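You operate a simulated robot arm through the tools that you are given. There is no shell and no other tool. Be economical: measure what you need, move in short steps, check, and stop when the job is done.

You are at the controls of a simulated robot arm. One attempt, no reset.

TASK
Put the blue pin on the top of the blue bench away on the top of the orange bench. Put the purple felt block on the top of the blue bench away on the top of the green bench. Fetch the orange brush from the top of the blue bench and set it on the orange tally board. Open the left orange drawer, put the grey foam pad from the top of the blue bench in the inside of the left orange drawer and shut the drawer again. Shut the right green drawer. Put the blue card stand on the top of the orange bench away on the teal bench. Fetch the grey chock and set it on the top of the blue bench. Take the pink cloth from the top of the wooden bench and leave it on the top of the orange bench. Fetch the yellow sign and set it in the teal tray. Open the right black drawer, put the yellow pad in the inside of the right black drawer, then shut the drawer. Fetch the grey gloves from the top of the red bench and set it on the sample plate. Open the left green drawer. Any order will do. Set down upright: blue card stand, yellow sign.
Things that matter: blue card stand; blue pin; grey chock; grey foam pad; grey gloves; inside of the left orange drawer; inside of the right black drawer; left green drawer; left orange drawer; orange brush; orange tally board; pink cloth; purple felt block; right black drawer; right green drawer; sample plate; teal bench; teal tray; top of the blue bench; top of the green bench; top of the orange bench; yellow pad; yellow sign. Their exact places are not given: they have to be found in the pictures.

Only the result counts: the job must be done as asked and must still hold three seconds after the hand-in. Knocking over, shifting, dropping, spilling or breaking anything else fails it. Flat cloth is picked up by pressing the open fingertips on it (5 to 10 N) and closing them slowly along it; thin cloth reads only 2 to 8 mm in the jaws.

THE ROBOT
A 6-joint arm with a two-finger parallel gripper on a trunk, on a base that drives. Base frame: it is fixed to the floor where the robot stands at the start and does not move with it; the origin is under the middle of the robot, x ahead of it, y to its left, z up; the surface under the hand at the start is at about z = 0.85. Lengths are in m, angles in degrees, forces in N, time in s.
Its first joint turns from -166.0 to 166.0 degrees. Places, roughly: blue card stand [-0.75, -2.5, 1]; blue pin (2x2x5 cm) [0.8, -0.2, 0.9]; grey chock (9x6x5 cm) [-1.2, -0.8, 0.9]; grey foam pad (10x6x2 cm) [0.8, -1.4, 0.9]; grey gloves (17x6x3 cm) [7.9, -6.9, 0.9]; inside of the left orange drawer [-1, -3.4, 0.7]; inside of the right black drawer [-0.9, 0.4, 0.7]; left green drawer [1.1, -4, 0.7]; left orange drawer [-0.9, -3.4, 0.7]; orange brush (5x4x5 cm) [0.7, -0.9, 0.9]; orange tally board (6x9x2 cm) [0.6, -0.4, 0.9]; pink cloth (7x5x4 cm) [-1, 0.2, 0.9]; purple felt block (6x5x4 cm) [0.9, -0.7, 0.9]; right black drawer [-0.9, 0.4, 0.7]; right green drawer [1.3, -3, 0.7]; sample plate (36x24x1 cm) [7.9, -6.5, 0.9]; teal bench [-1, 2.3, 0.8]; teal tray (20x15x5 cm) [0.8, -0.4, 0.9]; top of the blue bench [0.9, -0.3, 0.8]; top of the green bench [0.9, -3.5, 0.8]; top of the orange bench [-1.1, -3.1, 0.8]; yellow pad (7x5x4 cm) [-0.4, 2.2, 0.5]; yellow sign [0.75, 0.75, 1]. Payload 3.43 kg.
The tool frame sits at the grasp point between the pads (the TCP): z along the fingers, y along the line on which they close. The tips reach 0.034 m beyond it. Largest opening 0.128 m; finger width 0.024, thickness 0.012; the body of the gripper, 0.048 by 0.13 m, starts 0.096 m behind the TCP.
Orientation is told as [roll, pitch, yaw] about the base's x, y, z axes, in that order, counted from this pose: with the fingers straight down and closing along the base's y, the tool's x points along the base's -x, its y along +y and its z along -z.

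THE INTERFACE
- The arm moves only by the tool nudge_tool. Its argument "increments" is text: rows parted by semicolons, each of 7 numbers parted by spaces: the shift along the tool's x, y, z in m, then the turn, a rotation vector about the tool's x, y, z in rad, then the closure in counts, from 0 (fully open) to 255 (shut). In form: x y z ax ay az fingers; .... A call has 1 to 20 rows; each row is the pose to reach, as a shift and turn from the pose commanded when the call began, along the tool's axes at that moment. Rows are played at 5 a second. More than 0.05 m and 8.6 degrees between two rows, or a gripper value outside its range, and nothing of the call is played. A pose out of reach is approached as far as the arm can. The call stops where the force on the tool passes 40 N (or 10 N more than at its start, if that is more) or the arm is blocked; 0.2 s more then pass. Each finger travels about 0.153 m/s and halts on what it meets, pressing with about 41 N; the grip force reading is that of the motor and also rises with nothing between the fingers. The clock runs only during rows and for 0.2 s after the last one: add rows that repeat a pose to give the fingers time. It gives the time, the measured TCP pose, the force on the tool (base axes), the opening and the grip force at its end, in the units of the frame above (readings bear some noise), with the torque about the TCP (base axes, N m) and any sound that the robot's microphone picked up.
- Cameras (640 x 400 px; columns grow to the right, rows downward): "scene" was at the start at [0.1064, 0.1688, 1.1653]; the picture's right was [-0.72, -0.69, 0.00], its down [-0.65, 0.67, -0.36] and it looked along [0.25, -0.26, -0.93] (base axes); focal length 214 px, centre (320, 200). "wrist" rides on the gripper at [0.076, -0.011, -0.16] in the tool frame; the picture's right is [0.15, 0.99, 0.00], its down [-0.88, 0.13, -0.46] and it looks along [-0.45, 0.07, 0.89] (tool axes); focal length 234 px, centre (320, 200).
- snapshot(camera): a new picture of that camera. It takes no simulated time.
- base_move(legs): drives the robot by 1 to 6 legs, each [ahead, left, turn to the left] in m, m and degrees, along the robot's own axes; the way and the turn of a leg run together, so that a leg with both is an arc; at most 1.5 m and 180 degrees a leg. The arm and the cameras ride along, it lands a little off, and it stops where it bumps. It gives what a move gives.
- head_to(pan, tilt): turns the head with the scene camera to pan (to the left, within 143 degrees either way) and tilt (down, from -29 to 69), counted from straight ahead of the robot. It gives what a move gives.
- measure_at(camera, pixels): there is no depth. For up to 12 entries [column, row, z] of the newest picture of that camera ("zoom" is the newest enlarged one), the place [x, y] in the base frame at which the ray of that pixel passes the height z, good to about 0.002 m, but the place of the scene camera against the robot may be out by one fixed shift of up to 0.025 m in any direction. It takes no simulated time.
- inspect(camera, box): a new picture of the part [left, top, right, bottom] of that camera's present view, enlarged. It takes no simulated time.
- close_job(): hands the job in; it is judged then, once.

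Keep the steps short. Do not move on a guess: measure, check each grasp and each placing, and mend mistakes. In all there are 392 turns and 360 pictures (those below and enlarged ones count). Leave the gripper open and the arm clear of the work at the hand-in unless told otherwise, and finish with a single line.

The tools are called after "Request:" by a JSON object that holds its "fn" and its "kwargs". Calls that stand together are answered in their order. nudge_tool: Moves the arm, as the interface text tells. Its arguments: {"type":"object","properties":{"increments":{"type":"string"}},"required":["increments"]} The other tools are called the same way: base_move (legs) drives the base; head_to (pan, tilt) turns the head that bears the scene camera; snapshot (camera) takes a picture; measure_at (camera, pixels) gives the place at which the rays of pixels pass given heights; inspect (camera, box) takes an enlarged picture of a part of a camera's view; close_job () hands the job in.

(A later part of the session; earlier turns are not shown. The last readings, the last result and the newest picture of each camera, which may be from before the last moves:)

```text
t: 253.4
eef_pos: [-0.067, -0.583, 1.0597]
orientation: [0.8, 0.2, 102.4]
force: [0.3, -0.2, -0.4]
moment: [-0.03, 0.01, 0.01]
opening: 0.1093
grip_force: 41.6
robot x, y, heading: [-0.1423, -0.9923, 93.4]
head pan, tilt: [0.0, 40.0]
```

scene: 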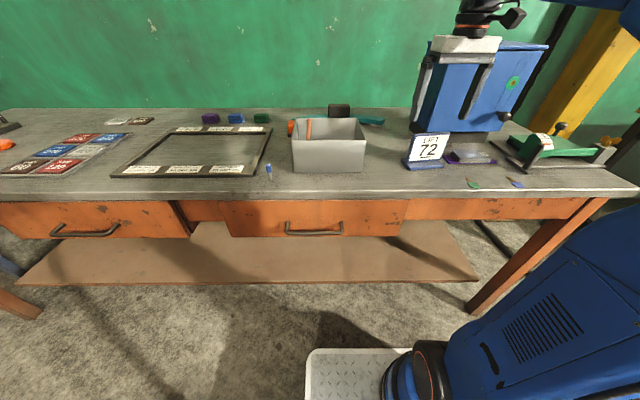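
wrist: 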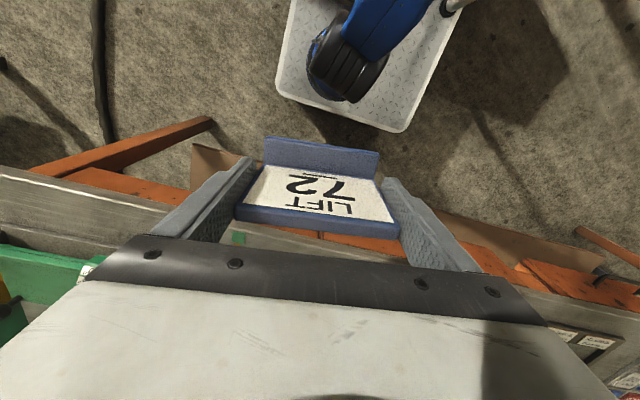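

Request:
{"fn": "base_move", "kwargs": {"legs": [[0, 0, -4], [1.2, 0, 0]]}}

Request:
{"fn": "base_move", "kwargs": {"legs": [[1.0, 0, 0]]}}

Request:
{"fn": "head_to", "kwargs": {"pan": 35, "tilt": 35}}

Request:
{"fn": "snapshot", "kwargs": {"camera": "scene"}}

```text
t: 259.9
eef_pos: [-0.0219, 0.6031, 1.0605]
orientation: [1.0, 0.2, 97.8]
force: [-0.3, -0.2, -0.6]
moment: [-0.02, 0.01, -0.02]
opening: 0.1093
grip_force: 41.1
robot x, y, heading: [-0.1316, 0.1957, 89.0]
head pan, tilt: [0.0, 40.0]
```

```text
t: 265.1
eef_pos: [-0.0067, 1.6128, 1.0595]
orientation: [1.1, 0.2, 97.8]
force: [-0.1, 0.4, -0.8]
moment: [-0.01, -0.02, -0.03]
opening: 0.1093
grip_force: 40.9
robot x, y, heading: [-0.1199, 1.2095, 89.0]
head pan, tilt: [0.0, 40.0]
```

```text
t: 266.1
eef_pos: [-0.0053, 1.6139, 1.0606]
orientation: [1.0, 0.3, 98.0]
force: [0.8, 0.2, -0.8]
moment: [0.0, 0.04, 0.02]
opening: 0.109
grip_force: 40.7
robot x, y, heading: [-0.119, 1.2122, 89.3]
head pan, tilt: [35.0, 35.0]
```

```text
260 pictures are left
```

scene: 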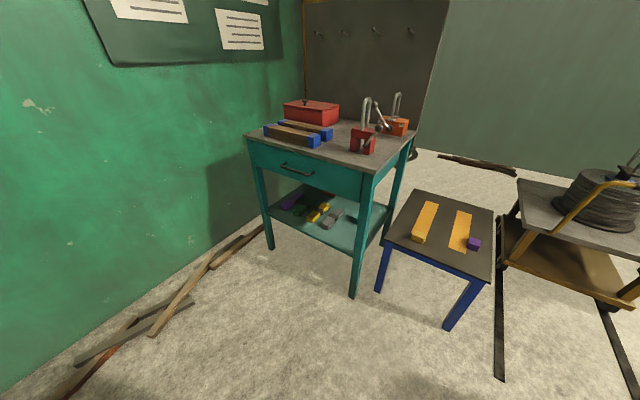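

Request:
{"fn": "measure_at", "kwargs": {"camera": "scene", "pixels": [[247, 139, 0.83], [367, 172, 0.83], [415, 132, 0.83], [315, 148, 0.83], [352, 152, 0.83], [290, 135, 0.83], [412, 240, 0.5], [425, 205, 0.5], [380, 240, 0.5]]}}

Request:
{"fn": "base_move", "kwargs": {"legs": [[0.05, 0.45, 2]]}}

Request:
{"fn": "head_to", "kwargs": {"pan": 10, "tilt": 35}}

Request:
{"fn": "snapshot", "kwargs": {"camera": "scene"}}

Request:
{"fn": "snapshot", "kwargs": {"camera": "wrist"}}

```text
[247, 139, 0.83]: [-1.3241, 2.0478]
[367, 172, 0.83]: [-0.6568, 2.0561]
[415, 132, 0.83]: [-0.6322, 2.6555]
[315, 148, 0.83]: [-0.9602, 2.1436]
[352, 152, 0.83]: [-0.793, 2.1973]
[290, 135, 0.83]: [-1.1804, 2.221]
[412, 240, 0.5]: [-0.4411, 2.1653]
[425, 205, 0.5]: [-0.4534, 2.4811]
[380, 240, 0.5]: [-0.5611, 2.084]
```

```text
t: 268.8
eef_pos: [-0.4551, 1.6682, 1.0598]
orientation: [0.9, 0.2, 99.2]
force: [0.1, -0.2, -1.6]
moment: [0.02, 0.02, 0.0]
opening: 0.1092
grip_force: 40.9
robot x, y, heading: [-0.5574, 1.2631, 90.4]
head pan, tilt: [35.0, 35.0]
```

```text
t: 269.7
eef_pos: [-0.457, 1.6679, 1.061]
orientation: [0.9, 0.2, 99.2]
force: [-0.9, 0.2, -0.6]
moment: [-0.04, -0.01, 0.01]
opening: 0.1093
grip_force: 41.5
robot x, y, heading: [-0.5595, 1.2627, 90.5]
head pan, tilt: [10.0, 35.0]
```

```text
259 pictures are left
```

scene: 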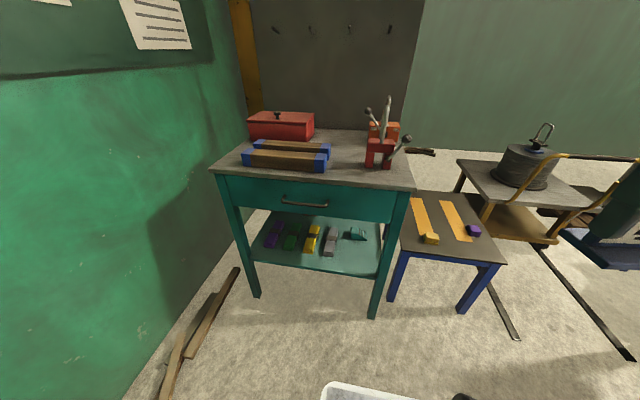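

```text
258 pictures are left
```

wrist: 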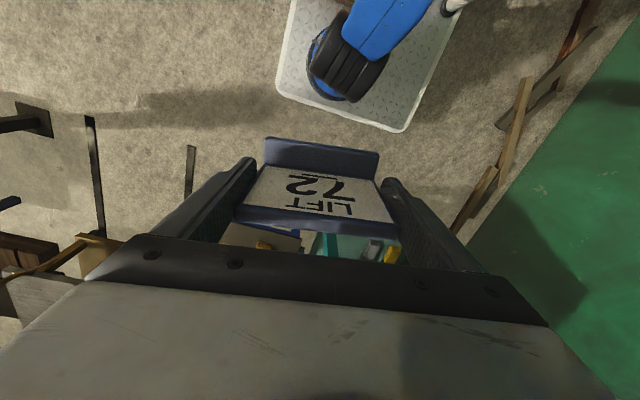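

Request:
{"fn": "measure_at", "kwargs": {"camera": "scene", "pixels": [[328, 171, 0.83], [366, 168, 0.83], [340, 188, 0.83], [415, 190, 0.83], [215, 172, 0.83], [330, 155, 0.83], [395, 168, 0.83], [422, 243, 0.5], [440, 242, 0.5], [340, 135, 0.83]]}}

Request:
{"fn": "inspect", "kwargs": {"camera": "scene", "box": [200, 80, 520, 280]}}

```text
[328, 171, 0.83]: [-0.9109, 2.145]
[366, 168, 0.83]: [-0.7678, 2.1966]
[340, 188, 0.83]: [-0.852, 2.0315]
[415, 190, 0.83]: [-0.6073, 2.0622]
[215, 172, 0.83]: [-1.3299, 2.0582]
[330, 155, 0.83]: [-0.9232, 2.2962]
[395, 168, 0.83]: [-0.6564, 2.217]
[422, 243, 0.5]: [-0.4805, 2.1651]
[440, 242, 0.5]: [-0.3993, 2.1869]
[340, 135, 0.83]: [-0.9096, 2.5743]
```

```text
2.00 times, centred on (360, 180) of scene
```

zoom: 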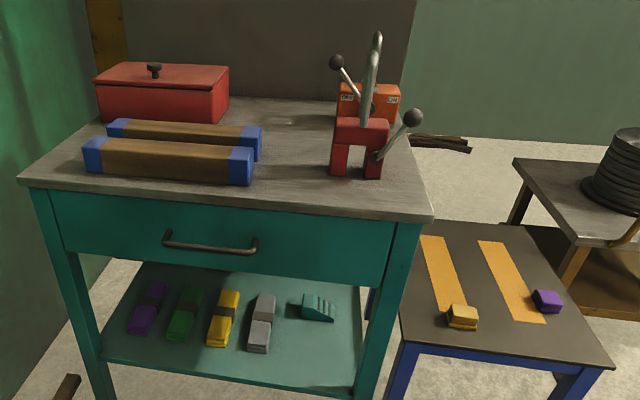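

Request:
{"fn": "base_move", "kwargs": {"legs": [[0.0, 0.25, 0]]}}

Request:
{"fn": "snapshot", "kwargs": {"camera": "wrist"}}

```text
t: 271.5
eef_pos: [-0.7045, 1.6666, 1.0602]
orientation: [1.1, 0.1, 99.5]
force: [-0.7, 0.6, -0.8]
moment: [0.02, 0.03, 0.0]
opening: 0.1095
grip_force: 41.0
robot x, y, heading: [-0.8037, 1.262, 90.5]
head pan, tilt: [10.0, 35.0]
```

```text
256 pictures are left
```

wrist: 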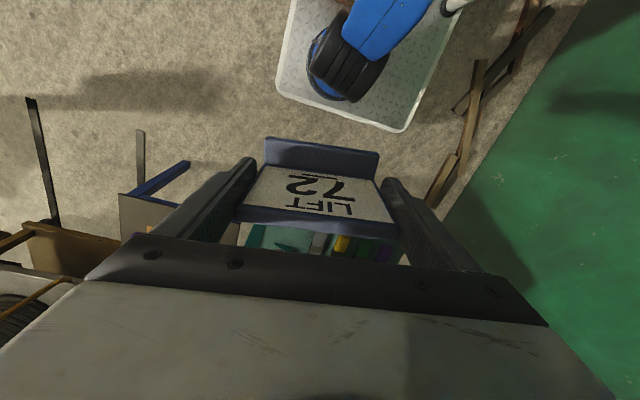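

Request:
{"fn": "nudge_tool", "kwargs": {"increments": "-0.042 0.01 0 0 0 0.02 255; -0.084 0.02 0 0 0 0.04 255; -0.126 0.03 0 0 0 0.07 255; -0.168 0.04 0 0 0 0.1 255; -0.21 0.05 0 0 0 0.13 255; -0.25 0.06 0 0 0 0.166 255; -0.29 0.072 0 0 0 0.166 255; -0.331 0.082 0 0 0 0.166 255; -0.331 0.082 0 0 0 0.166 255"}}

Request:
{"fn": "snapshot", "kwargs": {"camera": "wrist"}}

Request:
{"fn": "snapshot", "kwargs": {"camera": "scene"}}

```text
t: 273.5
eef_pos: [-0.8406, 1.9815, 1.0626]
orientation: [0.8, 0.4, 89.9]
force: [-0.1, -0.9, -0.4]
moment: [-0.01, 0.01, 0.0]
opening: 0.1093
grip_force: 41.1
robot x, y, heading: [-0.8014, 1.2647, 90.5]
head pan, tilt: [10.0, 35.0]
```

```text
255 pictures are left
```

wrist: 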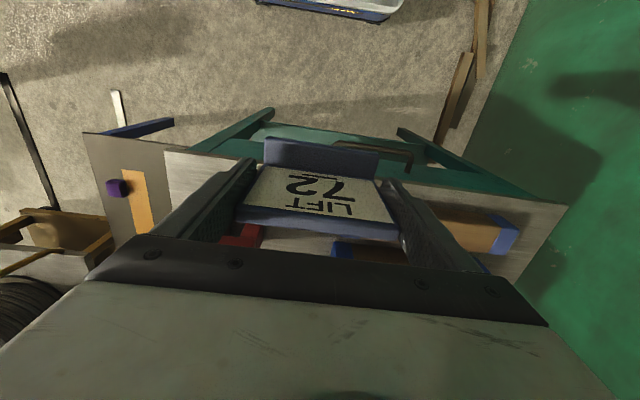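

```text
254 pictures are left
```

scene: 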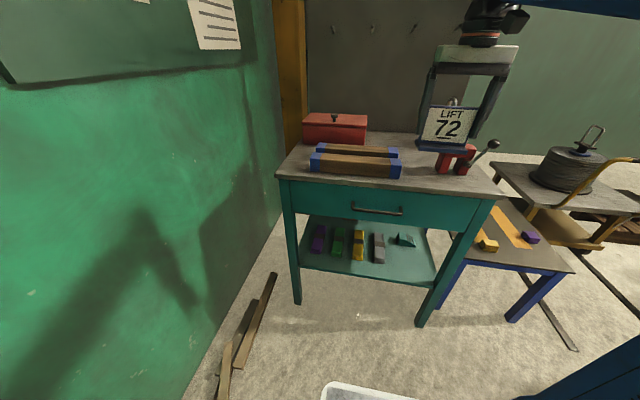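

Request:
{"fn": "measure_at", "kwargs": {"camera": "wrist", "pixels": [[170, 152, 0.83], [560, 206, 0.83], [450, 186, 0.83], [517, 218, 0.88], [450, 210, 0.88], [335, 245, 0.88], [262, 228, 0.88], [222, 240, 0.88], [408, 205, 0.85]]}}

```text
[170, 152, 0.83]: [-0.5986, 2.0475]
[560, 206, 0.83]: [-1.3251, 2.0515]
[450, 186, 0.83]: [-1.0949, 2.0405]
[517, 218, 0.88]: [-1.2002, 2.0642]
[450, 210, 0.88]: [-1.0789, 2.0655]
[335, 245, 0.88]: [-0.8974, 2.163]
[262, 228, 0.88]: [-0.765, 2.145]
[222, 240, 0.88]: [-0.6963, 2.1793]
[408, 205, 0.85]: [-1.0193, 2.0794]
```

Request:
{"fn": "nudge_tool", "kwargs": {"increments": "-0.035 -0.01 0 0 0 0 255; -0.07 -0.02 0 0 0 0 255; -0.105 -0.03 0.01 0 0 0 255; -0.105 -0.03 0.05 0 0 0 255; -0.105 -0.03 0.09 0 0 0 255; -0.105 -0.03 0.12 0 0 0 255; -0.105 -0.03 0.12 0 0 0 255"}}

Request:
{"fn": "snapshot", "kwargs": {"camera": "wrist"}}

Request:
{"fn": "inspect", "kwargs": {"camera": "scene", "box": [280, 30, 560, 230]}}

```text
t: 275.1
eef_pos: [-0.8134, 2.0818, 0.9422]
orientation: [1.0, 0.4, 90.0]
force: [0.4, 0.2, 0.2]
moment: [-0.03, 0.02, -0.01]
opening: 0.1092
grip_force: 41.5
robot x, y, heading: [-0.8034, 1.2627, 90.7]
head pan, tilt: [10.0, 35.0]
```

```text
253 pictures are left
```

wrist: 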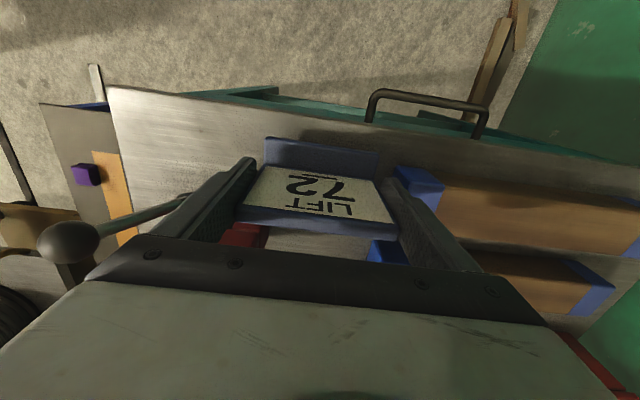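

```text
2.00 times, centred on (420, 130) of scene
```

zoom: 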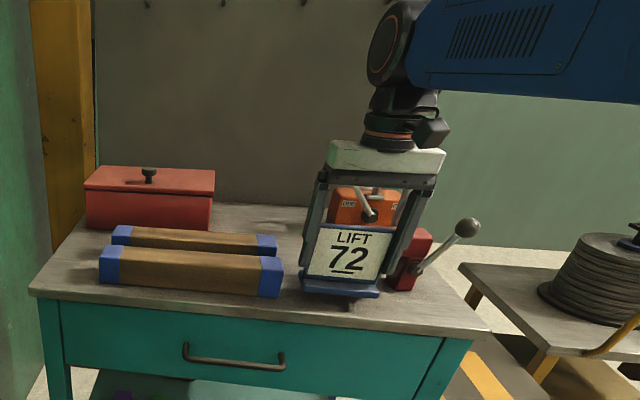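

Request:
{"fn": "measure_at", "kwargs": {"camera": "wrist", "pixels": [[398, 168, 0.88], [440, 185, 0.88], [425, 205, 0.88], [398, 168, 0.9], [182, 198, 0.92], [182, 198, 0.95], [68, 240, 0.97], [235, 235, 0.88], [265, 228, 0.88]]}}

```text
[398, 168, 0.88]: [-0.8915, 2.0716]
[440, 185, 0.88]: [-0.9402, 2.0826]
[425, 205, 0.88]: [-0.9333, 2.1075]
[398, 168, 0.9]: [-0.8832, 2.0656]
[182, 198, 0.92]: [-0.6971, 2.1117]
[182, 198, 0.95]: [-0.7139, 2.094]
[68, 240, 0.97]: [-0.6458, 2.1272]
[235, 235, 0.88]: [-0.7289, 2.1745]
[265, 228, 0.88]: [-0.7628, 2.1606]
```

Request:
{"fn": "nudge_tool", "kwargs": {"increments": "0 -0.013 0 0 0 0 255; 0 -0.013 0.015 0 0 0 255; 0 -0.013 0.025 0 0 0 255; 0 -0.013 0.03 0 0 0 255; 0 -0.013 0.034 0 0 0 255; 0 -0.013 0.038 0 0 0 255; 0 -0.013 0.038 0 0 0 255"}}

```text
t: 276.5
eef_pos: [-0.7982, 2.0816, 0.9037]
orientation: [0.9, 0.2, 90.1]
force: [-1.4, -3.1, 13.2]
moment: [-0.25, -0.73, -0.15]
opening: 0.1096
grip_force: 41.0
robot x, y, heading: [-0.7987, 1.2607, 91.0]
head pan, tilt: [10.0, 35.0]
stopped in row 7: the force on the tool passed its limit at 41 N (the readings are from after the stop); the commanded pose is now the measured one
```

Request:
{"fn": "inspect", "kwargs": {"camera": "scene", "box": [400, 90, 520, 190]}}

Request:
{"fn": "nudge_tool", "kwargs": {"increments": "0 0 0 0 0 0 45; 0 0 0 0 0 0 38; 0 0 0 0 0 0 30; 0 0 0 0 0 0 24; 0 0 0 0 0 0 24"}}

Request:
{"fn": "inspect", "kwargs": {"camera": "scene", "box": [400, 90, 520, 190]}}

Request:
{"fn": "snapshot", "kwargs": {"camera": "wrist"}}

```text
4.00 times, centred on (460, 140) of scene
```

zoom: 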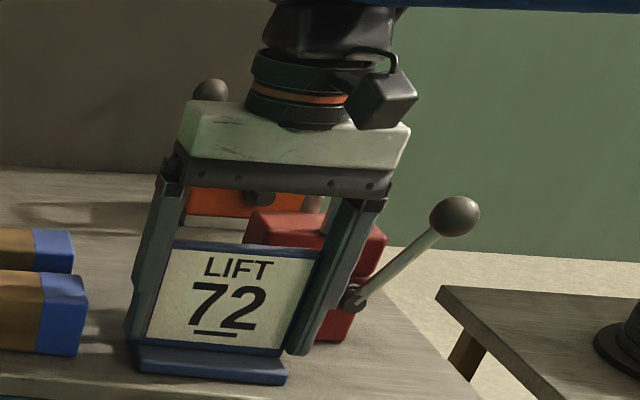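

```text
t: 277.7
eef_pos: [-0.7996, 2.083, 0.904]
orientation: [0.9, 0.3, 90.0]
force: [0.0, 0.5, -0.9]
moment: [-0.03, -0.01, 0.05]
opening: 0.1161
grip_force: 0.1
robot x, y, heading: [-0.8032, 1.2625, 90.5]
head pan, tilt: [10.0, 35.0]
```

```text
4.00 times, centred on (460, 140) of scene
```

zoom: 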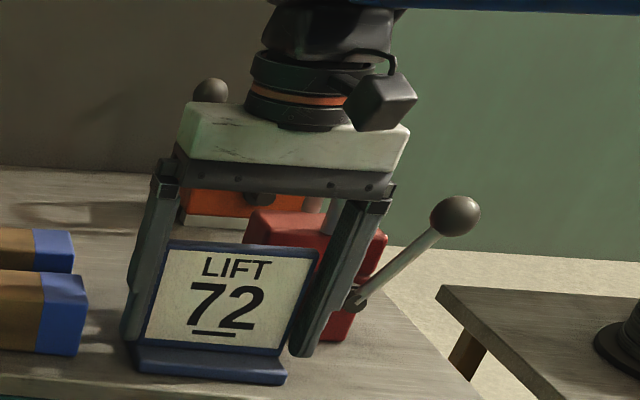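

```text
249 pictures are left
```

wrist: 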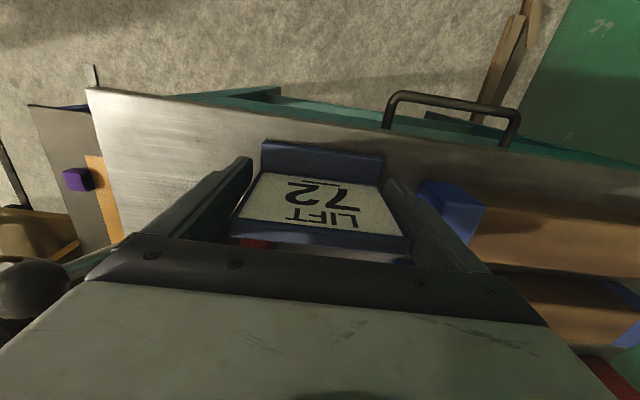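

Request:
{"fn": "nudge_tool", "kwargs": {"increments": "0 0 -0.02 0 0 0 24; 0 0 -0.05 0 0 0 24; 0 0 -0.09 0 0 0 24; 0 0 -0.13 0 0 0 24; 0 0 -0.16 0 0 0 24; 0.04 0 -0.17 0 0 0 24; 0.08 0 -0.17 0 0 0 0; 0.08 0 -0.17 0 0 0 0"}}

Request:
{"fn": "snapshot", "kwargs": {"camera": "scene"}}

Request:
{"fn": "snapshot", "kwargs": {"camera": "wrist"}}

```text
t: 279.5
eef_pos: [-0.7965, 2.0017, 1.0748]
orientation: [0.9, 0.3, 90.0]
force: [-0.6, -0.1, 0.0]
moment: [0.0, 0.01, -0.01]
opening: 0.128
grip_force: 0.1
robot x, y, heading: [-0.8028, 1.2608, 90.6]
head pan, tilt: [10.0, 35.0]
```

```text
248 pictures are left
```

scene: 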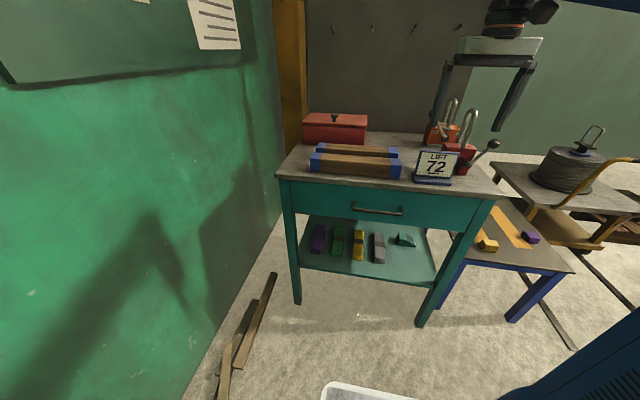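

```text
247 pictures are left
```

wrist: 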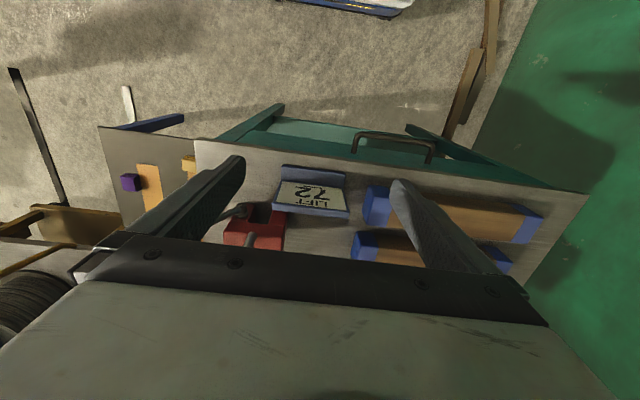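

Request:
{"fn": "nudge_tool", "kwargs": {"increments": "0.045 0 0 0 0 0 0; 0.09 0 0 0 0 0 0; 0.135 0 0 0 0 0 0; 0.18 0 0 0 0 0 0; 0.225 0 0 0 0 0 0; 0.27 0 0 0 0 0 0; 0.315 0 0 0 0 0 0; 0.315 0 0 0 0 0 0"}}

Request:
{"fn": "base_move", "kwargs": {"legs": [[0, -0.72, 0], [0, 0, 90], [0, 0.75, 0]]}}

Request:
{"fn": "head_to", "kwargs": {"pan": 0, "tilt": 45}}

Request:
{"fn": "snapshot", "kwargs": {"camera": "scene"}}

Request:
{"fn": "snapshot", "kwargs": {"camera": "wrist"}}

```text
t: 281.3
eef_pos: [-0.7955, 1.6877, 1.0754]
orientation: [0.8, 0.2, 90.0]
force: [0.1, 0.4, -0.5]
moment: [-0.01, 0.01, -0.03]
opening: 0.1279
grip_force: 0.0
robot x, y, heading: [-0.8022, 1.2603, 90.8]
head pan, tilt: [10.0, 35.0]
```

```text
t: 292.7
eef_pos: [-0.5168, 0.5297, 1.0743]
orientation: [0.9, 0.3, 179.9]
force: [-0.1, -0.6, -0.7]
moment: [0.02, 0.0, -0.01]
opening: 0.1282
grip_force: 0.0
robot x, y, heading: [-0.0905, 0.5181, -179.3]
head pan, tilt: [10.0, 35.0]
```

```text
t: 293.4
eef_pos: [-0.5173, 0.5309, 1.0747]
orientation: [1.0, 0.2, 179.9]
force: [-0.2, 0.3, -0.2]
moment: [-0.03, 0.0, 0.01]
opening: 0.1279
grip_force: 0.1
robot x, y, heading: [-0.0912, 0.5223, -179.6]
head pan, tilt: [0.0, 45.0]
```

```text
246 pictures are left
```

scene: 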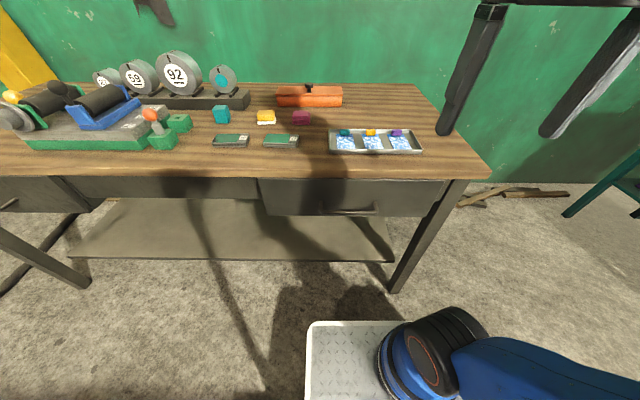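

```text
245 pictures are left
```

wrist: 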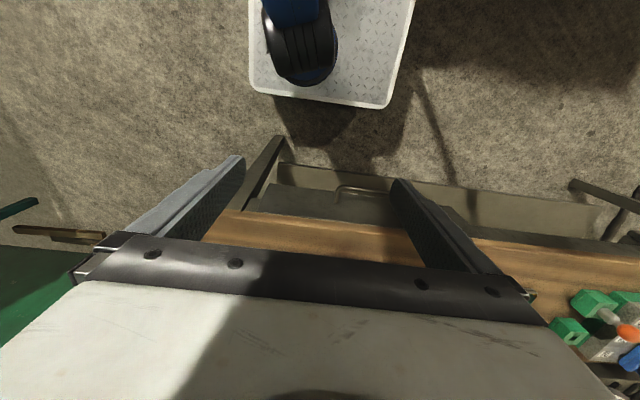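

Request:
{"fn": "measure_at", "kwargs": {"camera": "wrist", "pixels": [[337, 188, 0.72], [390, 188, 0.72], [300, 215, 0.85], [280, 166, 0.3], [365, 188, 0.68], [260, 207, 0.75]]}}

Request:
{"fn": "nudge_tool", "kwargs": {"increments": "-0.04 0.02 0 0 0 0 0; -0.08 0.05 0 0 0 0 0; -0.1 0.09 0 0 0 0 0; -0.1 0.1 0 0 0 0 0; -0.1 0.1 0 0 0 0 0"}}

Request:
{"fn": "snapshot", "kwargs": {"camera": "wrist"}}

```text
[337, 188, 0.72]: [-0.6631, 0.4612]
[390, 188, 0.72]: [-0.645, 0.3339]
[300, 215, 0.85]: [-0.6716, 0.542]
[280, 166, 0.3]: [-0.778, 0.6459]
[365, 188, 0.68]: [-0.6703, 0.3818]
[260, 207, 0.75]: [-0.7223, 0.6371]
```

```text
t: 294.6
eef_pos: [-0.6164, 0.4276, 1.0742]
orientation: [0.9, 0.4, 180.0]
force: [-0.4, -0.2, -0.7]
moment: [-0.01, 0.01, -0.01]
opening: 0.1285
grip_force: 0.0
robot x, y, heading: [-0.0894, 0.5246, -179.5]
head pan, tilt: [0.0, 45.0]
```

```text
244 pictures are left
```

wrist: 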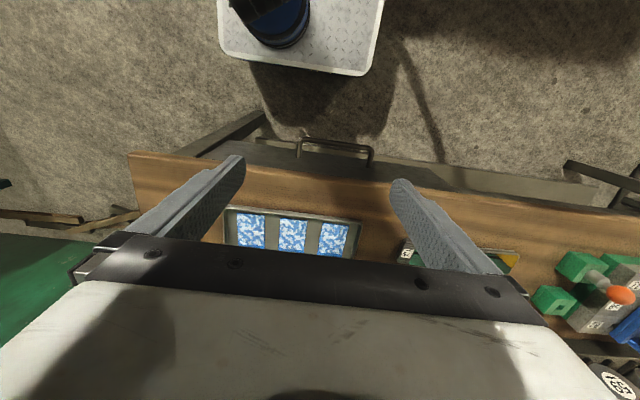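

Request:
{"fn": "measure_at", "kwargs": {"camera": "wrist", "pixels": [[300, 138, 0.72], [373, 148, 0.72], [336, 143, 0.72], [336, 143, 0.68], [336, 143, 0.76], [290, 173, 0.85], [240, 165, 0.85], [310, 165, 0.72]]}}

Request:
{"fn": "inspect", "kwargs": {"camera": "wrist", "box": [220, 110, 420, 235]}}

```text
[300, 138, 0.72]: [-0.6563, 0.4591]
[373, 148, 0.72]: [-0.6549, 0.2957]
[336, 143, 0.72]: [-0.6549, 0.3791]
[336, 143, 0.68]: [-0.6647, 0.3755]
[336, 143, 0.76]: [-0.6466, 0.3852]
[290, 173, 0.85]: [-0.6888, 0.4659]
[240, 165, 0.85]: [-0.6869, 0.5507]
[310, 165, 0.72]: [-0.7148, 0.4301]
```

```text
3.20 times, centred on (320, 172) of wrist
```

zoom: 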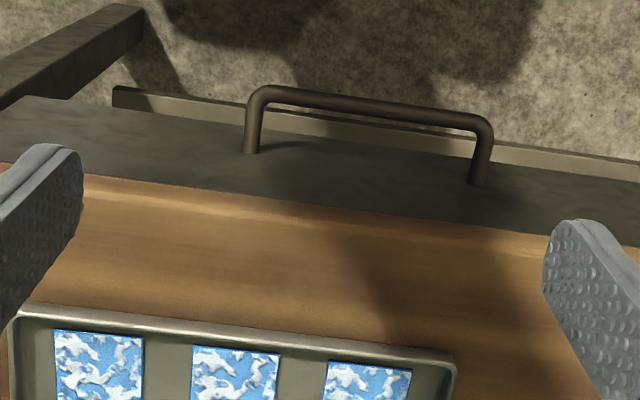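

Request:
{"fn": "base_move", "kwargs": {"legs": [[-0.03, 0.08, -0.5]]}}

Request:
{"fn": "nudge_tool", "kwargs": {"increments": "0 0 0 0 0 0.14 0; 0 0 0 0 0 0.28 0; 0 0 0 0 0 0.42 0; 0 0 0 0 0 0.56 60; 0 0 0 0 0 0.7 120; 0 0 0 0 0 0.84 183; 0 0 0 0 0 0.98 183; 0 0 0 0 0 1.12 183; 0 0 0 0 0 1.26 183; 0 0 0 0 0 1.40 183; 0 0 0 0 0 1.54 183; 0 0 0 0 0 1.57 183; 0 0 0 0 0 1.57 183"}}

Request:
{"fn": "nudge_tool", "kwargs": {"increments": "0 0 0 -0.13 0 0 183; 0 0 0 -0.26 0 0 183; 0 0 0 -0.39 0 0 183; 0 0 0 -0.52 0 0 183; 0 0 0 -0.52 0 0 183"}}

```text
t: 295.7
eef_pos: [-0.5867, 0.3539, 1.0743]
orientation: [0.9, 0.3, 179.4]
force: [0.7, -0.2, 0.2]
moment: [0.0, 0.02, 0.01]
opening: 0.128
grip_force: 0.0
robot x, y, heading: [-0.0584, 0.4492, -179.9]
head pan, tilt: [0.0, 45.0]
```

```text
t: 298.5
eef_pos: [-0.5866, 0.3534, 1.075]
orientation: [-0.3, 0.9, 89.4]
force: [-0.3, -0.1, 0.7]
moment: [-0.02, -0.01, -0.01]
opening: 0.0361
grip_force: 0.2
robot x, y, heading: [-0.0561, 0.4461, -180.0]
head pan, tilt: [0.0, 45.0]
```

```text
t: 299.7
eef_pos: [-0.586, 0.3534, 1.076]
orientation: [29.6, 0.9, 89.6]
force: [-0.9, -0.5, 0.6]
moment: [0.02, -0.01, 0.02]
opening: 0.036
grip_force: 0.1
robot x, y, heading: [-0.0595, 0.4426, -179.9]
head pan, tilt: [0.0, 45.0]
```

Request:
{"fn": "nudge_tool", "kwargs": {"increments": "-0.004 -0.02 0.04 0 0 0 183; -0.008 -0.04 0.08 0 0 0 183; -0.012 -0.06 0.12 0 0 0 183; -0.016 -0.08 0.16 0 0 0 183; -0.02 -0.1 0.2 0 0 0 183; -0.024 -0.1215 0.2325 0 0 0 183; -0.024 -0.1215 0.2325 0 0 0 183"}}

Request:
{"fn": "inspect", "kwargs": {"camera": "wrist", "box": [200, 50, 440, 250]}}

Request:
{"fn": "measure_at", "kwargs": {"camera": "zoom", "pixels": [[320, 200, 0.71]]}}

```text
t: 301.3
eef_pos: [-0.5956, 0.3754, 0.8139]
orientation: [29.6, 1.0, 89.5]
force: [-1.4, 0.5, -0.3]
moment: [-0.02, -0.01, -0.02]
opening: 0.0361
grip_force: 0.0
robot x, y, heading: [-0.0591, 0.4451, -179.5]
head pan, tilt: [0.0, 45.0]
```

```text
2.00 times, centred on (320, 150) of wrist
```

zoom: 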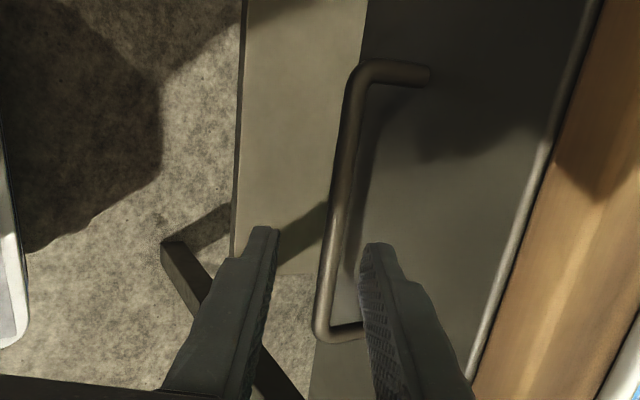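

```text
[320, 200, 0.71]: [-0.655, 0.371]
```

Request:
{"fn": "measure_at", "kwargs": {"camera": "zoom", "pixels": [[343, 200, 0.71], [343, 200, 0.69], [343, 200, 0.73], [325, 330, 0.71], [350, 75, 0.71], [362, 325, 0.71]]}}

```text
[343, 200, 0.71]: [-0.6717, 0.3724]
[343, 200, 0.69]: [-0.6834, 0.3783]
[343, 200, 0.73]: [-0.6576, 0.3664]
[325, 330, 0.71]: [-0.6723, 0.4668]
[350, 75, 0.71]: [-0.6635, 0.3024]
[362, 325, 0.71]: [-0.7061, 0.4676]
```

Request:
{"fn": "nudge_tool", "kwargs": {"increments": "0 0.01 0.0 0 0 0 183; 0 0.01 0.025 0 0 0 183; 0 0.01 0.045 0 0 0 183; 0 0.01 0.045 0 0 0 183"}}

Request:
{"fn": "inspect", "kwargs": {"camera": "wrist", "box": [200, 50, 440, 250]}}

Request:
{"fn": "measure_at", "kwargs": {"camera": "zoom", "pixels": [[335, 200, 0.73], [335, 200, 0.74], [335, 200, 0.75]]}}

```text
t: 302.3
eef_pos: [-0.6241, 0.3742, 0.7794]
orientation: [29.5, 0.9, 89.6]
force: [0.0, 0.4, -0.6]
moment: [0.0, 0.03, 0.0]
opening: 0.0361
grip_force: 0.0
robot x, y, heading: [-0.0621, 0.4413, -179.9]
head pan, tilt: [0.0, 45.0]
```

```text
2.00 times, centred on (320, 150) of wrist
```

zoom: 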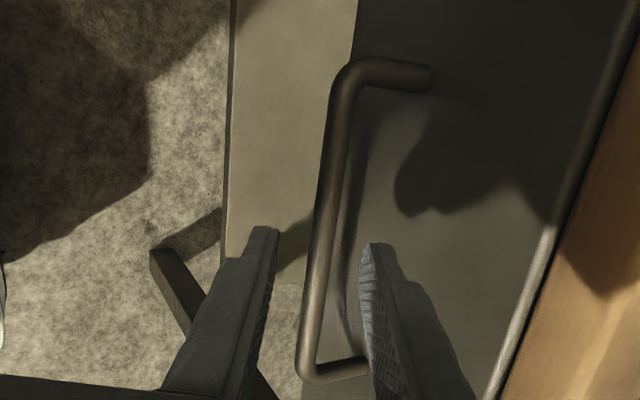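

```text
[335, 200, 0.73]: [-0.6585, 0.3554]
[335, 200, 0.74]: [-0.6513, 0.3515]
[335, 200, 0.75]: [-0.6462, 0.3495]
```

Request:
{"fn": "nudge_tool", "kwargs": {"increments": "0 0 0.012 0 0 0 183; 0 0 0.024 0 0 0 183; 0 0 0.034 0 0 0 183; 0 0 0.034 0 0 0 183"}}

Request:
{"fn": "inspect", "kwargs": {"camera": "wrist", "box": [200, 50, 440, 250]}}

```text
t: 303.3
eef_pos: [-0.6424, 0.3735, 0.7494]
orientation: [29.6, 0.8, 89.4]
force: [-0.3, -0.7, -0.6]
moment: [0.06, 0.0, -0.03]
opening: 0.036
grip_force: 0.1
robot x, y, heading: [-0.0593, 0.446, -179.8]
head pan, tilt: [0.0, 45.0]
```

```text
2.00 times, centred on (320, 150) of wrist
```

zoom: 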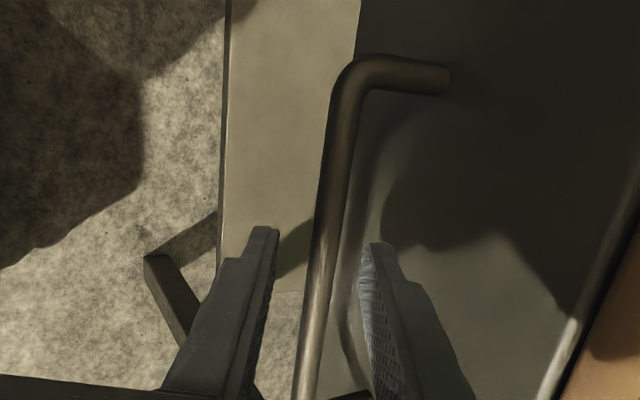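

Request:
{"fn": "nudge_tool", "kwargs": {"increments": "0 0 0.004 0 0 0 230; 0 0 0.004 0 0 0 255; 0 0 0.004 0 0 0 255"}}

Request:
{"fn": "nudge_tool", "kwargs": {"increments": "0 -0.013 -0.0075 0 0 0 255; 0 -0.03 -0.0175 0 0 0 255; 0 -0.052 -0.03 0 0 0 255; 0 -0.078 -0.045 0 0 0 255; 0 -0.104 -0.06 0 0 0 255; 0 -0.13 -0.075 0 0 0 255; 0 -0.13 -0.075 0 0 0 255"}}

Request:
{"fn": "snapshot", "kwargs": {"camera": "scene"}}

```text
t: 304.1
eef_pos: [-0.6454, 0.3737, 0.7462]
orientation: [29.7, 1.0, 89.5]
force: [-3.1, 1.2, 21.4]
moment: [0.43, 0.26, 1.01]
opening: 0.0117
grip_force: 45.1
robot x, y, heading: [-0.0583, 0.4448, -179.9]
head pan, tilt: [0.0, 45.0]
```

```text
t: 305.7
eef_pos: [-0.4986, 0.3737, 0.7504]
orientation: [29.3, 0.8, 89.6]
force: [1.9, -3.0, -35.8]
moment: [0.52, -0.43, 0.93]
opening: 0.0121
grip_force: 45.2
out of reach, approached as far as the arm can: row 5, 6, 7
robot x, y, heading: [-0.0581, 0.4428, -180.2]
head pan, tilt: [0.0, 45.0]
```

```text
239 pictures are left
```

scene: 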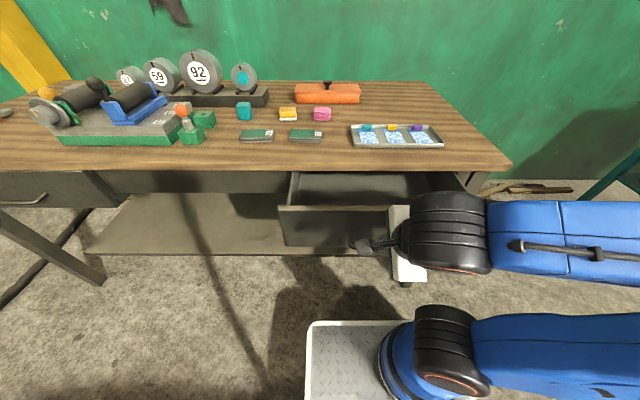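

Request:
{"fn": "nudge_tool", "kwargs": {"increments": "0 0 0 0 0 0 220; 0 0 0 0 0 0 183; 0 0 0 0 0 0 183; 0 0.003 -0.02 0 0 0 183; 0 0.015 -0.05 0 0 0 183; 0 0.04 -0.08 0 0 0 183; 0 0.07 -0.11 0 0 0 183; 0 0.1 -0.14 0.05 0 0 183; 0 0.12 -0.17 0.15 0 0 100; 0 0.13 -0.19 0.25 0 0 0; 0 0.14 -0.21 0.36 0 0 0; 0 0.15 -0.23 0.46 0 0 0; 0 0.15 -0.23 0.51 0 0 0; 0 0.15 -0.23 0.51 0 0 0"}}

Request:
{"fn": "snapshot", "kwargs": {"camera": "wrist"}}

```text
t: 308.7
eef_pos: [-0.5177, 0.3803, 1.0266]
orientation: [0.3, 1.0, 89.5]
force: [-0.1, 0.6, -0.5]
moment: [0.0, 0.0, 0.01]
opening: 0.1277
grip_force: 0.1
robot x, y, heading: [-0.0597, 0.4431, -179.7]
head pan, tilt: [0.0, 45.0]
```

```text
238 pictures are left
```

wrist: 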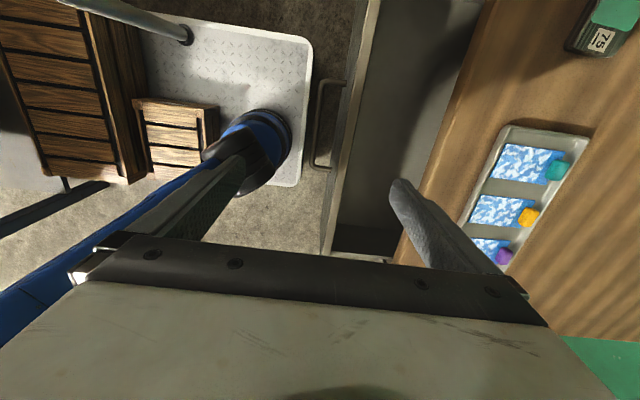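

Request:
{"fn": "base_move", "kwargs": {"legs": [[0, -0.9, 0], [0, 0, -90], [0.1, 0.35, 0]]}}

Request:
{"fn": "head_to", "kwargs": {"pan": 0, "tilt": 45}}

Request:
{"fn": "snapshot", "kwargs": {"camera": "scene"}}

Request:
{"fn": "snapshot", "kwargs": {"camera": "wrist"}}

```text
t: 319.2
eef_pos: [-0.4485, 1.9179, 1.0259]
orientation: [0.3, 0.9, -2.1]
force: [-0.4, 0.0, 0.3]
moment: [0.01, 0.01, 0.01]
opening: 0.128
grip_force: 0.0
robot x, y, heading: [-0.3978, 1.4612, 88.7]
head pan, tilt: [0.0, 45.0]
```

```text
t: 319.8
eef_pos: [-0.4484, 1.9185, 1.0254]
orientation: [0.3, 0.9, -2.2]
force: [0.8, 0.3, 1.1]
moment: [-0.02, -0.02, 0.02]
opening: 0.1278
grip_force: 0.2
robot x, y, heading: [-0.3988, 1.4628, 88.7]
head pan, tilt: [0.0, 45.0]
```

```text
237 pictures are left
```

scene: 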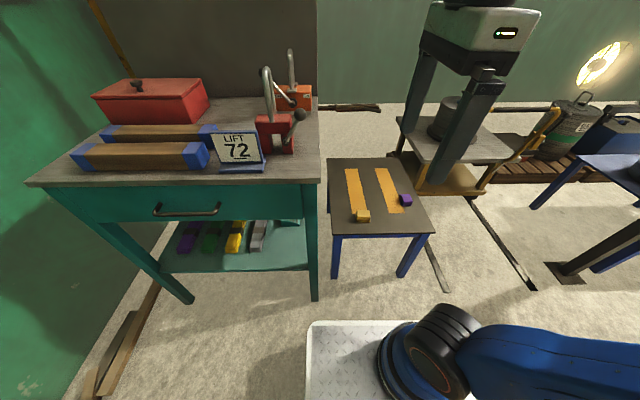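

```text
236 pictures are left
```

wrist: 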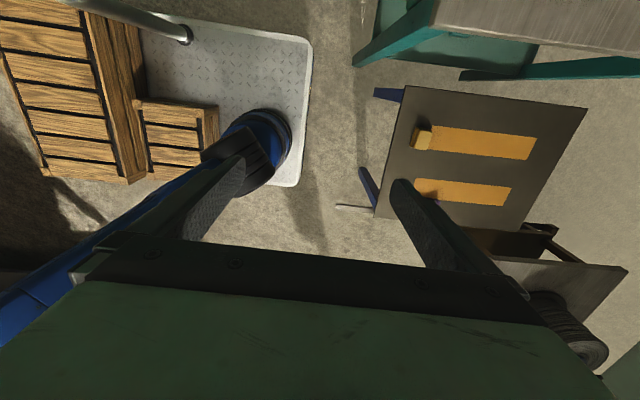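

Request:
{"fn": "inspect", "kwargs": {"camera": "wrist", "box": [360, 80, 560, 220]}}

Request:
{"fn": "measure_at", "kwargs": {"camera": "wrist", "pixels": [[422, 137, 0.5], [422, 137, 0.45], [408, 88, 0.47], [376, 217, 0.47], [586, 110, 0.47]]}}

```text
2.86 times, centred on (460, 150) of wrist
```

zoom: 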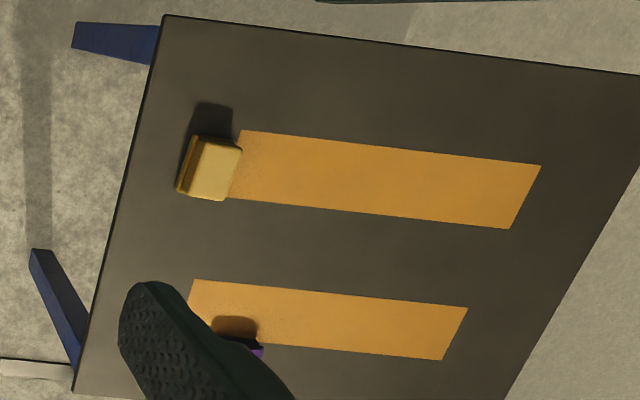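

```text
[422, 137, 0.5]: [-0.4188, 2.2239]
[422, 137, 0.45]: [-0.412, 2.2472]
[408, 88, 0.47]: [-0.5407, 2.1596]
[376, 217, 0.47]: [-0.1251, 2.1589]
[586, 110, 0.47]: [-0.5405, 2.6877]
```

Request:
{"fn": "nudge_tool", "kwargs": {"increments": "0 0.045 0 0 0 0 0; 0 0.09 0 0 0 0 0; 0 0.135 0.01 0 0 0 0; -0.004 0.175 0.03 0 0 0 0; -0.006 0.21 0.06 0 0 0 0; -0.008 0.24 0.09 0 0 0 0; -0.008 0.27 0.12 0 0 0 0; -0.008 0.27 0.16 0 0 0 0; -0.008 0.27 0.2 0 0 0 0; -0.008 0.27 0.22 0 0 0 0; -0.008 0.27 0.22 0 0 0 0"}}

Request:
{"fn": "snapshot", "kwargs": {"camera": "wrist"}}

```text
t: 322.2
eef_pos: [-0.4339, 2.1926, 0.8068]
orientation: [0.4, 0.9, -2.1]
force: [0.3, 0.1, -0.1]
moment: [-0.02, 0.01, -0.01]
opening: 0.128
grip_force: 0.1
robot x, y, heading: [-0.3978, 1.4659, 88.4]
head pan, tilt: [0.0, 45.0]
```

```text
234 pictures are left
```

wrist: 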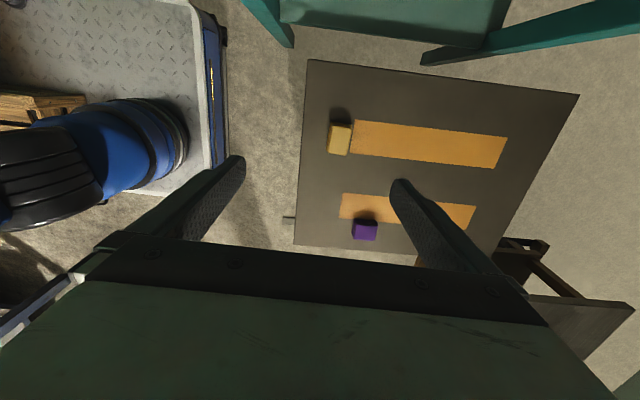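

Request:
{"fn": "inspect", "kwargs": {"camera": "wrist", "box": [280, 90, 400, 190]}}

Request:
{"fn": "measure_at", "kwargs": {"camera": "wrist", "pixels": [[340, 138, 0.5], [340, 138, 0.45], [340, 138, 0.55], [308, 62, 0.47], [308, 62, 0.45]]}}

```text
4.00 times, centred on (340, 140) of wrist
```

zoom: 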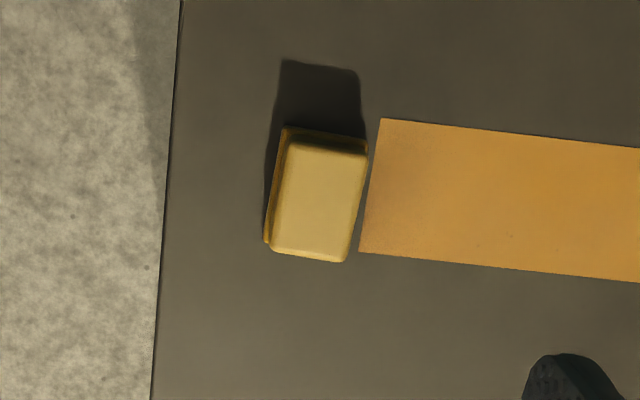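

```text
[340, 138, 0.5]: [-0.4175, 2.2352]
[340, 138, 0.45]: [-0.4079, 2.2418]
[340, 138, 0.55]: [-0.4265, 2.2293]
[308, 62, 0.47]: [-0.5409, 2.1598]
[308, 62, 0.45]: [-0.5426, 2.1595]
```

Request:
{"fn": "measure_at", "kwargs": {"camera": "zoom", "pixels": [[288, 140, 0.5], [367, 152, 0.5], [347, 262, 0.5], [272, 250, 0.5], [265, 240, 0.46], [285, 128, 0.46], [165, 200, 0.46]]}}

```text
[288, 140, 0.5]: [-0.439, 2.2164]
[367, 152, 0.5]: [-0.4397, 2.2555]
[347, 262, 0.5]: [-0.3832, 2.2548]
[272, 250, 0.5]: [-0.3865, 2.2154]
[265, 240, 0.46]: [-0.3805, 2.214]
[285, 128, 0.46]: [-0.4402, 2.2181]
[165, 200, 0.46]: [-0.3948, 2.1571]
```

Request:
{"fn": "nudge_tool", "kwargs": {"increments": "-0.01 0.022 0.03 0 0 0 30; -0.0204 0.044 0.06 0 0 0 60; -0.0204 0.044 0.1 0 0 0 95; -0.0204 0.044 0.14 0 0 0 95; -0.0204 0.044 0.18 0 0 0 95; -0.0204 0.044 0.22 0 0 0 95; -0.0204 0.044 0.25 0 0 0 95; -0.0204 0.044 0.25 0 0 0 95"}}

Request:
{"fn": "snapshot", "kwargs": {"camera": "wrist"}}

```text
t: 324.0
eef_pos: [-0.4169, 2.2312, 0.5568]
orientation: [0.3, 0.8, -2.1]
force: [-0.4, 0.4, 0.5]
moment: [-0.02, -0.05, 0.02]
opening: 0.0802
grip_force: 0.0
robot x, y, heading: [-0.3927, 1.461, 88.4]
head pan, tilt: [0.0, 45.0]
```

```text
232 pictures are left
```

wrist: 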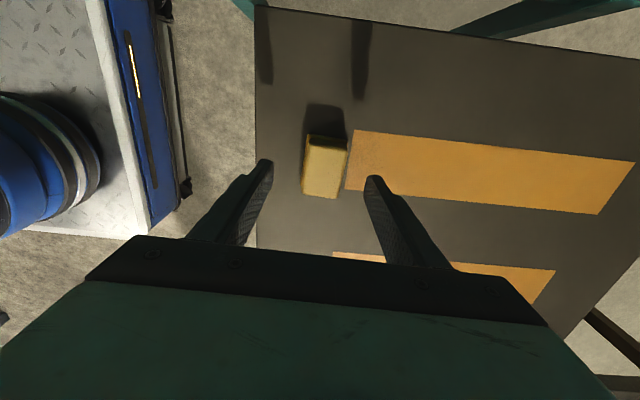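

Request:
{"fn": "measure_at", "kwargs": {"camera": "wrist", "pixels": [[325, 170, 0.5], [325, 170, 0.48], [306, 145, 0.5], [347, 150, 0.5], [337, 198, 0.5], [302, 192, 0.5]]}}

Request:
{"fn": "nudge_tool", "kwargs": {"increments": "-0.004 0.003 0.02 0 0 0 95; -0.004 0.003 0.035 0 0 0 95; -0.004 0.003 0.045 0 0 0 95; -0.004 0.003 0.052 0 0 0 95; -0.004 0.003 0.056 0 0 0 95; -0.004 0.003 0.056 0 0 0 95"}}

```text
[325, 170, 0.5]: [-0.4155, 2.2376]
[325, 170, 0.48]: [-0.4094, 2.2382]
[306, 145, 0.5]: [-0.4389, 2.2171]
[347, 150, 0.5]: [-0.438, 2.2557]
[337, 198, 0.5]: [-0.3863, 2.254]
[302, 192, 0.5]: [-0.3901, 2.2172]
```

```text
t: 325.4
eef_pos: [-0.4139, 2.2391, 0.5025]
orientation: [0.3, 0.9, -2.2]
force: [-0.2, -0.9, -0.2]
moment: [-0.02, -0.01, -0.02]
opening: 0.0802
grip_force: 0.0
robot x, y, heading: [-0.3937, 1.46, 88.5]
head pan, tilt: [0.0, 45.0]
```

Request:
{"fn": "nudge_tool", "kwargs": {"increments": "0 -0.002 0 0 0 0 140; 0 -0.002 0 0 0 0 190; 0 -0.002 0 0 0 0 230; 0 -0.002 0 0 0 0 230; 0 -0.002 -0.03 0 0 0 230; 0 -0.002 -0.06 0 0 0 230; 0 -0.002 -0.06 0 0 0 230"}}

Request:
{"fn": "snapshot", "kwargs": {"camera": "wrist"}}

```text
t: 327.0
eef_pos: [-0.4126, 2.2347, 0.5633]
orientation: [0.3, 0.9, -2.1]
force: [-1.0, 0.2, -0.2]
moment: [0.03, -0.02, -0.03]
opening: 0.0407
grip_force: 41.0
robot x, y, heading: [-0.3903, 1.4603, 88.8]
head pan, tilt: [0.0, 45.0]
```

```text
231 pictures are left
```

wrist: 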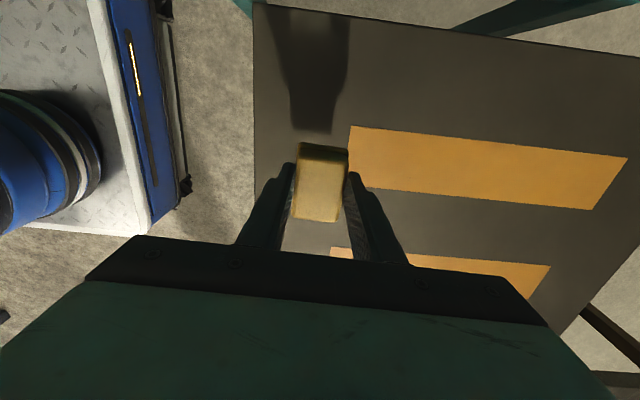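

Request:
{"fn": "nudge_tool", "kwargs": {"increments": "0 0 -0.045 0 0 0 230; 0 0 -0.09 0 0 0 230; 0 0 -0.135 0 0 0 230; 0 0 -0.18 0 0 0 230; 0 0 -0.225 0 0 0 230; 0 0 -0.27 0 0 0 230; 0 0 -0.315 0 0 0 230; 0 0 -0.36 0 0 0 230; 0 0 -0.405 0 0 0 230; 0 0 -0.45 0 0 0 230; 0 -0.045 -0.475 0 0 0 230; 0 -0.09 -0.475 0 0 0 230; 0 -0.135 -0.475 0 0 0 230; 0 -0.18 -0.475 0 0 0 230; 0 -0.225 -0.475 0 0 0 230; 0 -0.27 -0.475 0 0 0 230; 0 -0.315 -0.475 0 0 0 230; 0 -0.315 -0.475 0 0 0 230"}}

Request:
{"fn": "nudge_tool", "kwargs": {"increments": "0 0 0 0 0 -0.14 230; 0 0 0 0 0 -0.28 230; 0 0 0 0 0 -0.42 230; 0 0 0 0 0 -0.56 230; 0 0 0 0 0 -0.7 230; 0 0 0 0 0 -0.84 230; 0 0 0 0 0 -0.98 230; 0 0 0 0 0 -1.12 230; 0 0 0 0 0 -1.26 230; 0 0 0 0 0 -1.4 230; 0 0 0 0 0 -1.54 230; 0 0 0 0 0 -1.59 230; 0 0 0 0 0 -1.59 230"}}

Request:
{"fn": "base_move", "kwargs": {"legs": [[-0.15, -0.3, 0], [0, 0, 91], [0, 0.85, 0]]}}

Request:
{"fn": "snapshot", "kwargs": {"camera": "wrist"}}

```text
refused: row 11 steps farther than a row can; nothing moved
```

```text
t: 329.8
eef_pos: [-0.4118, 2.236, 0.5611]
orientation: [0.9, -0.3, 88.9]
force: [0.0, -0.3, -0.3]
moment: [-0.01, -0.02, -0.03]
opening: 0.0409
grip_force: 41.1
robot x, y, heading: [-0.3957, 1.4606, 88.5]
head pan, tilt: [0.0, 45.0]
```

```text
t: 338.4
eef_pos: [-0.8806, 0.78, 0.561]
orientation: [1.0, -0.1, 177.7]
force: [-0.4, -0.5, -0.8]
moment: [-0.05, 0.02, 0.0]
opening: 0.041
grip_force: 41.2
robot x, y, heading: [-0.1096, 0.787, 178.8]
head pan, tilt: [0.0, 45.0]
stopped in leg 3: the robot was blocked; the commanded pose is now the measured one
```

```text
230 pictures are left
```

wrist: 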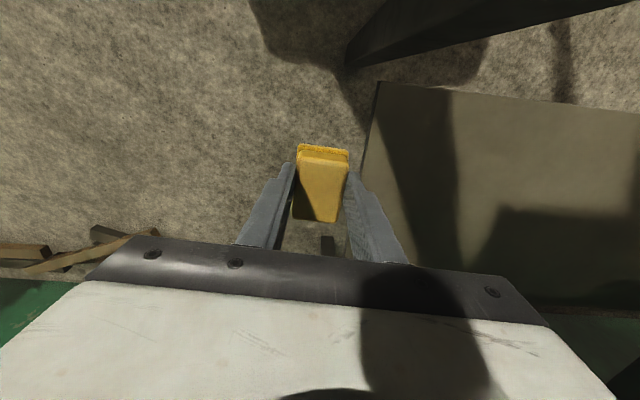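

Request:
{"fn": "base_move", "kwargs": {"legs": [[0, -0.2, 0]]}}

Request:
{"fn": "head_to", "kwargs": {"pan": 20, "tilt": 40}}

Request:
{"fn": "snapshot", "kwargs": {"camera": "scene"}}

Request:
{"fn": "head_to", "kwargs": {"pan": -85, "tilt": 35}}

Request:
{"fn": "snapshot", "kwargs": {"camera": "scene"}}

```text
t: 340.0
eef_pos: [-0.8757, 0.9847, 0.5607]
orientation: [0.8, -0.1, 177.9]
force: [0.0, 0.2, 0.0]
moment: [-0.01, -0.01, -0.03]
opening: 0.0408
grip_force: 41.4
robot x, y, heading: [-0.108, 0.9862, 179.0]
head pan, tilt: [0.0, 45.0]
```

```text
t: 340.8
eef_pos: [-0.8759, 0.9843, 0.5611]
orientation: [0.7, -0.1, 178.0]
force: [-0.9, -0.1, -0.4]
moment: [0.0, -0.02, 0.0]
opening: 0.0413
grip_force: 40.7
robot x, y, heading: [-0.1044, 0.984, 178.9]
head pan, tilt: [20.0, 40.0]
```

```text
229 pictures are left
```

scene: 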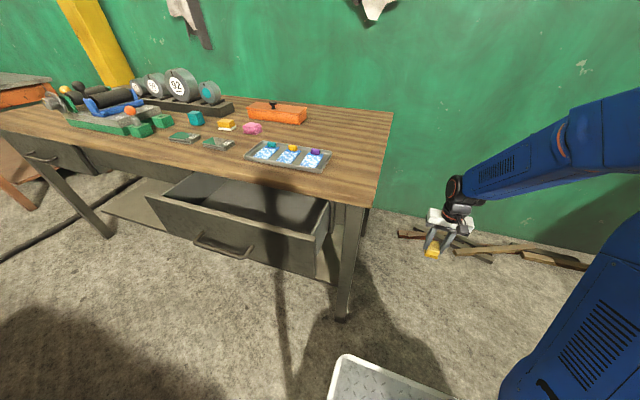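

```text
t: 342.6
eef_pos: [-0.8766, 0.9849, 0.5601]
orientation: [0.9, -0.1, 178.0]
force: [-0.7, -0.1, -0.8]
moment: [-0.01, 0.02, 0.0]
opening: 0.0409
grip_force: 40.9
robot x, y, heading: [-0.1023, 0.9867, 178.8]
head pan, tilt: [-85.0, 35.0]
```

```text
228 pictures are left
```

scene: 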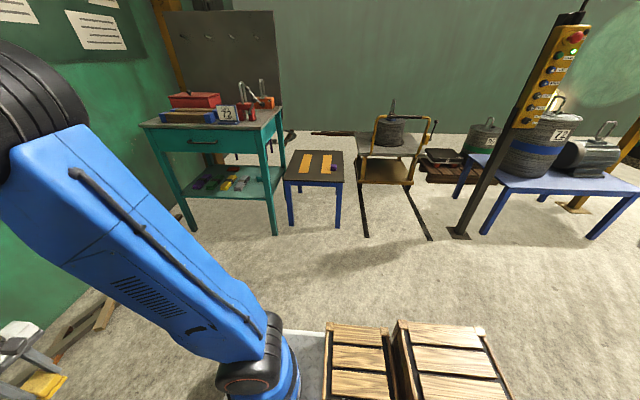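

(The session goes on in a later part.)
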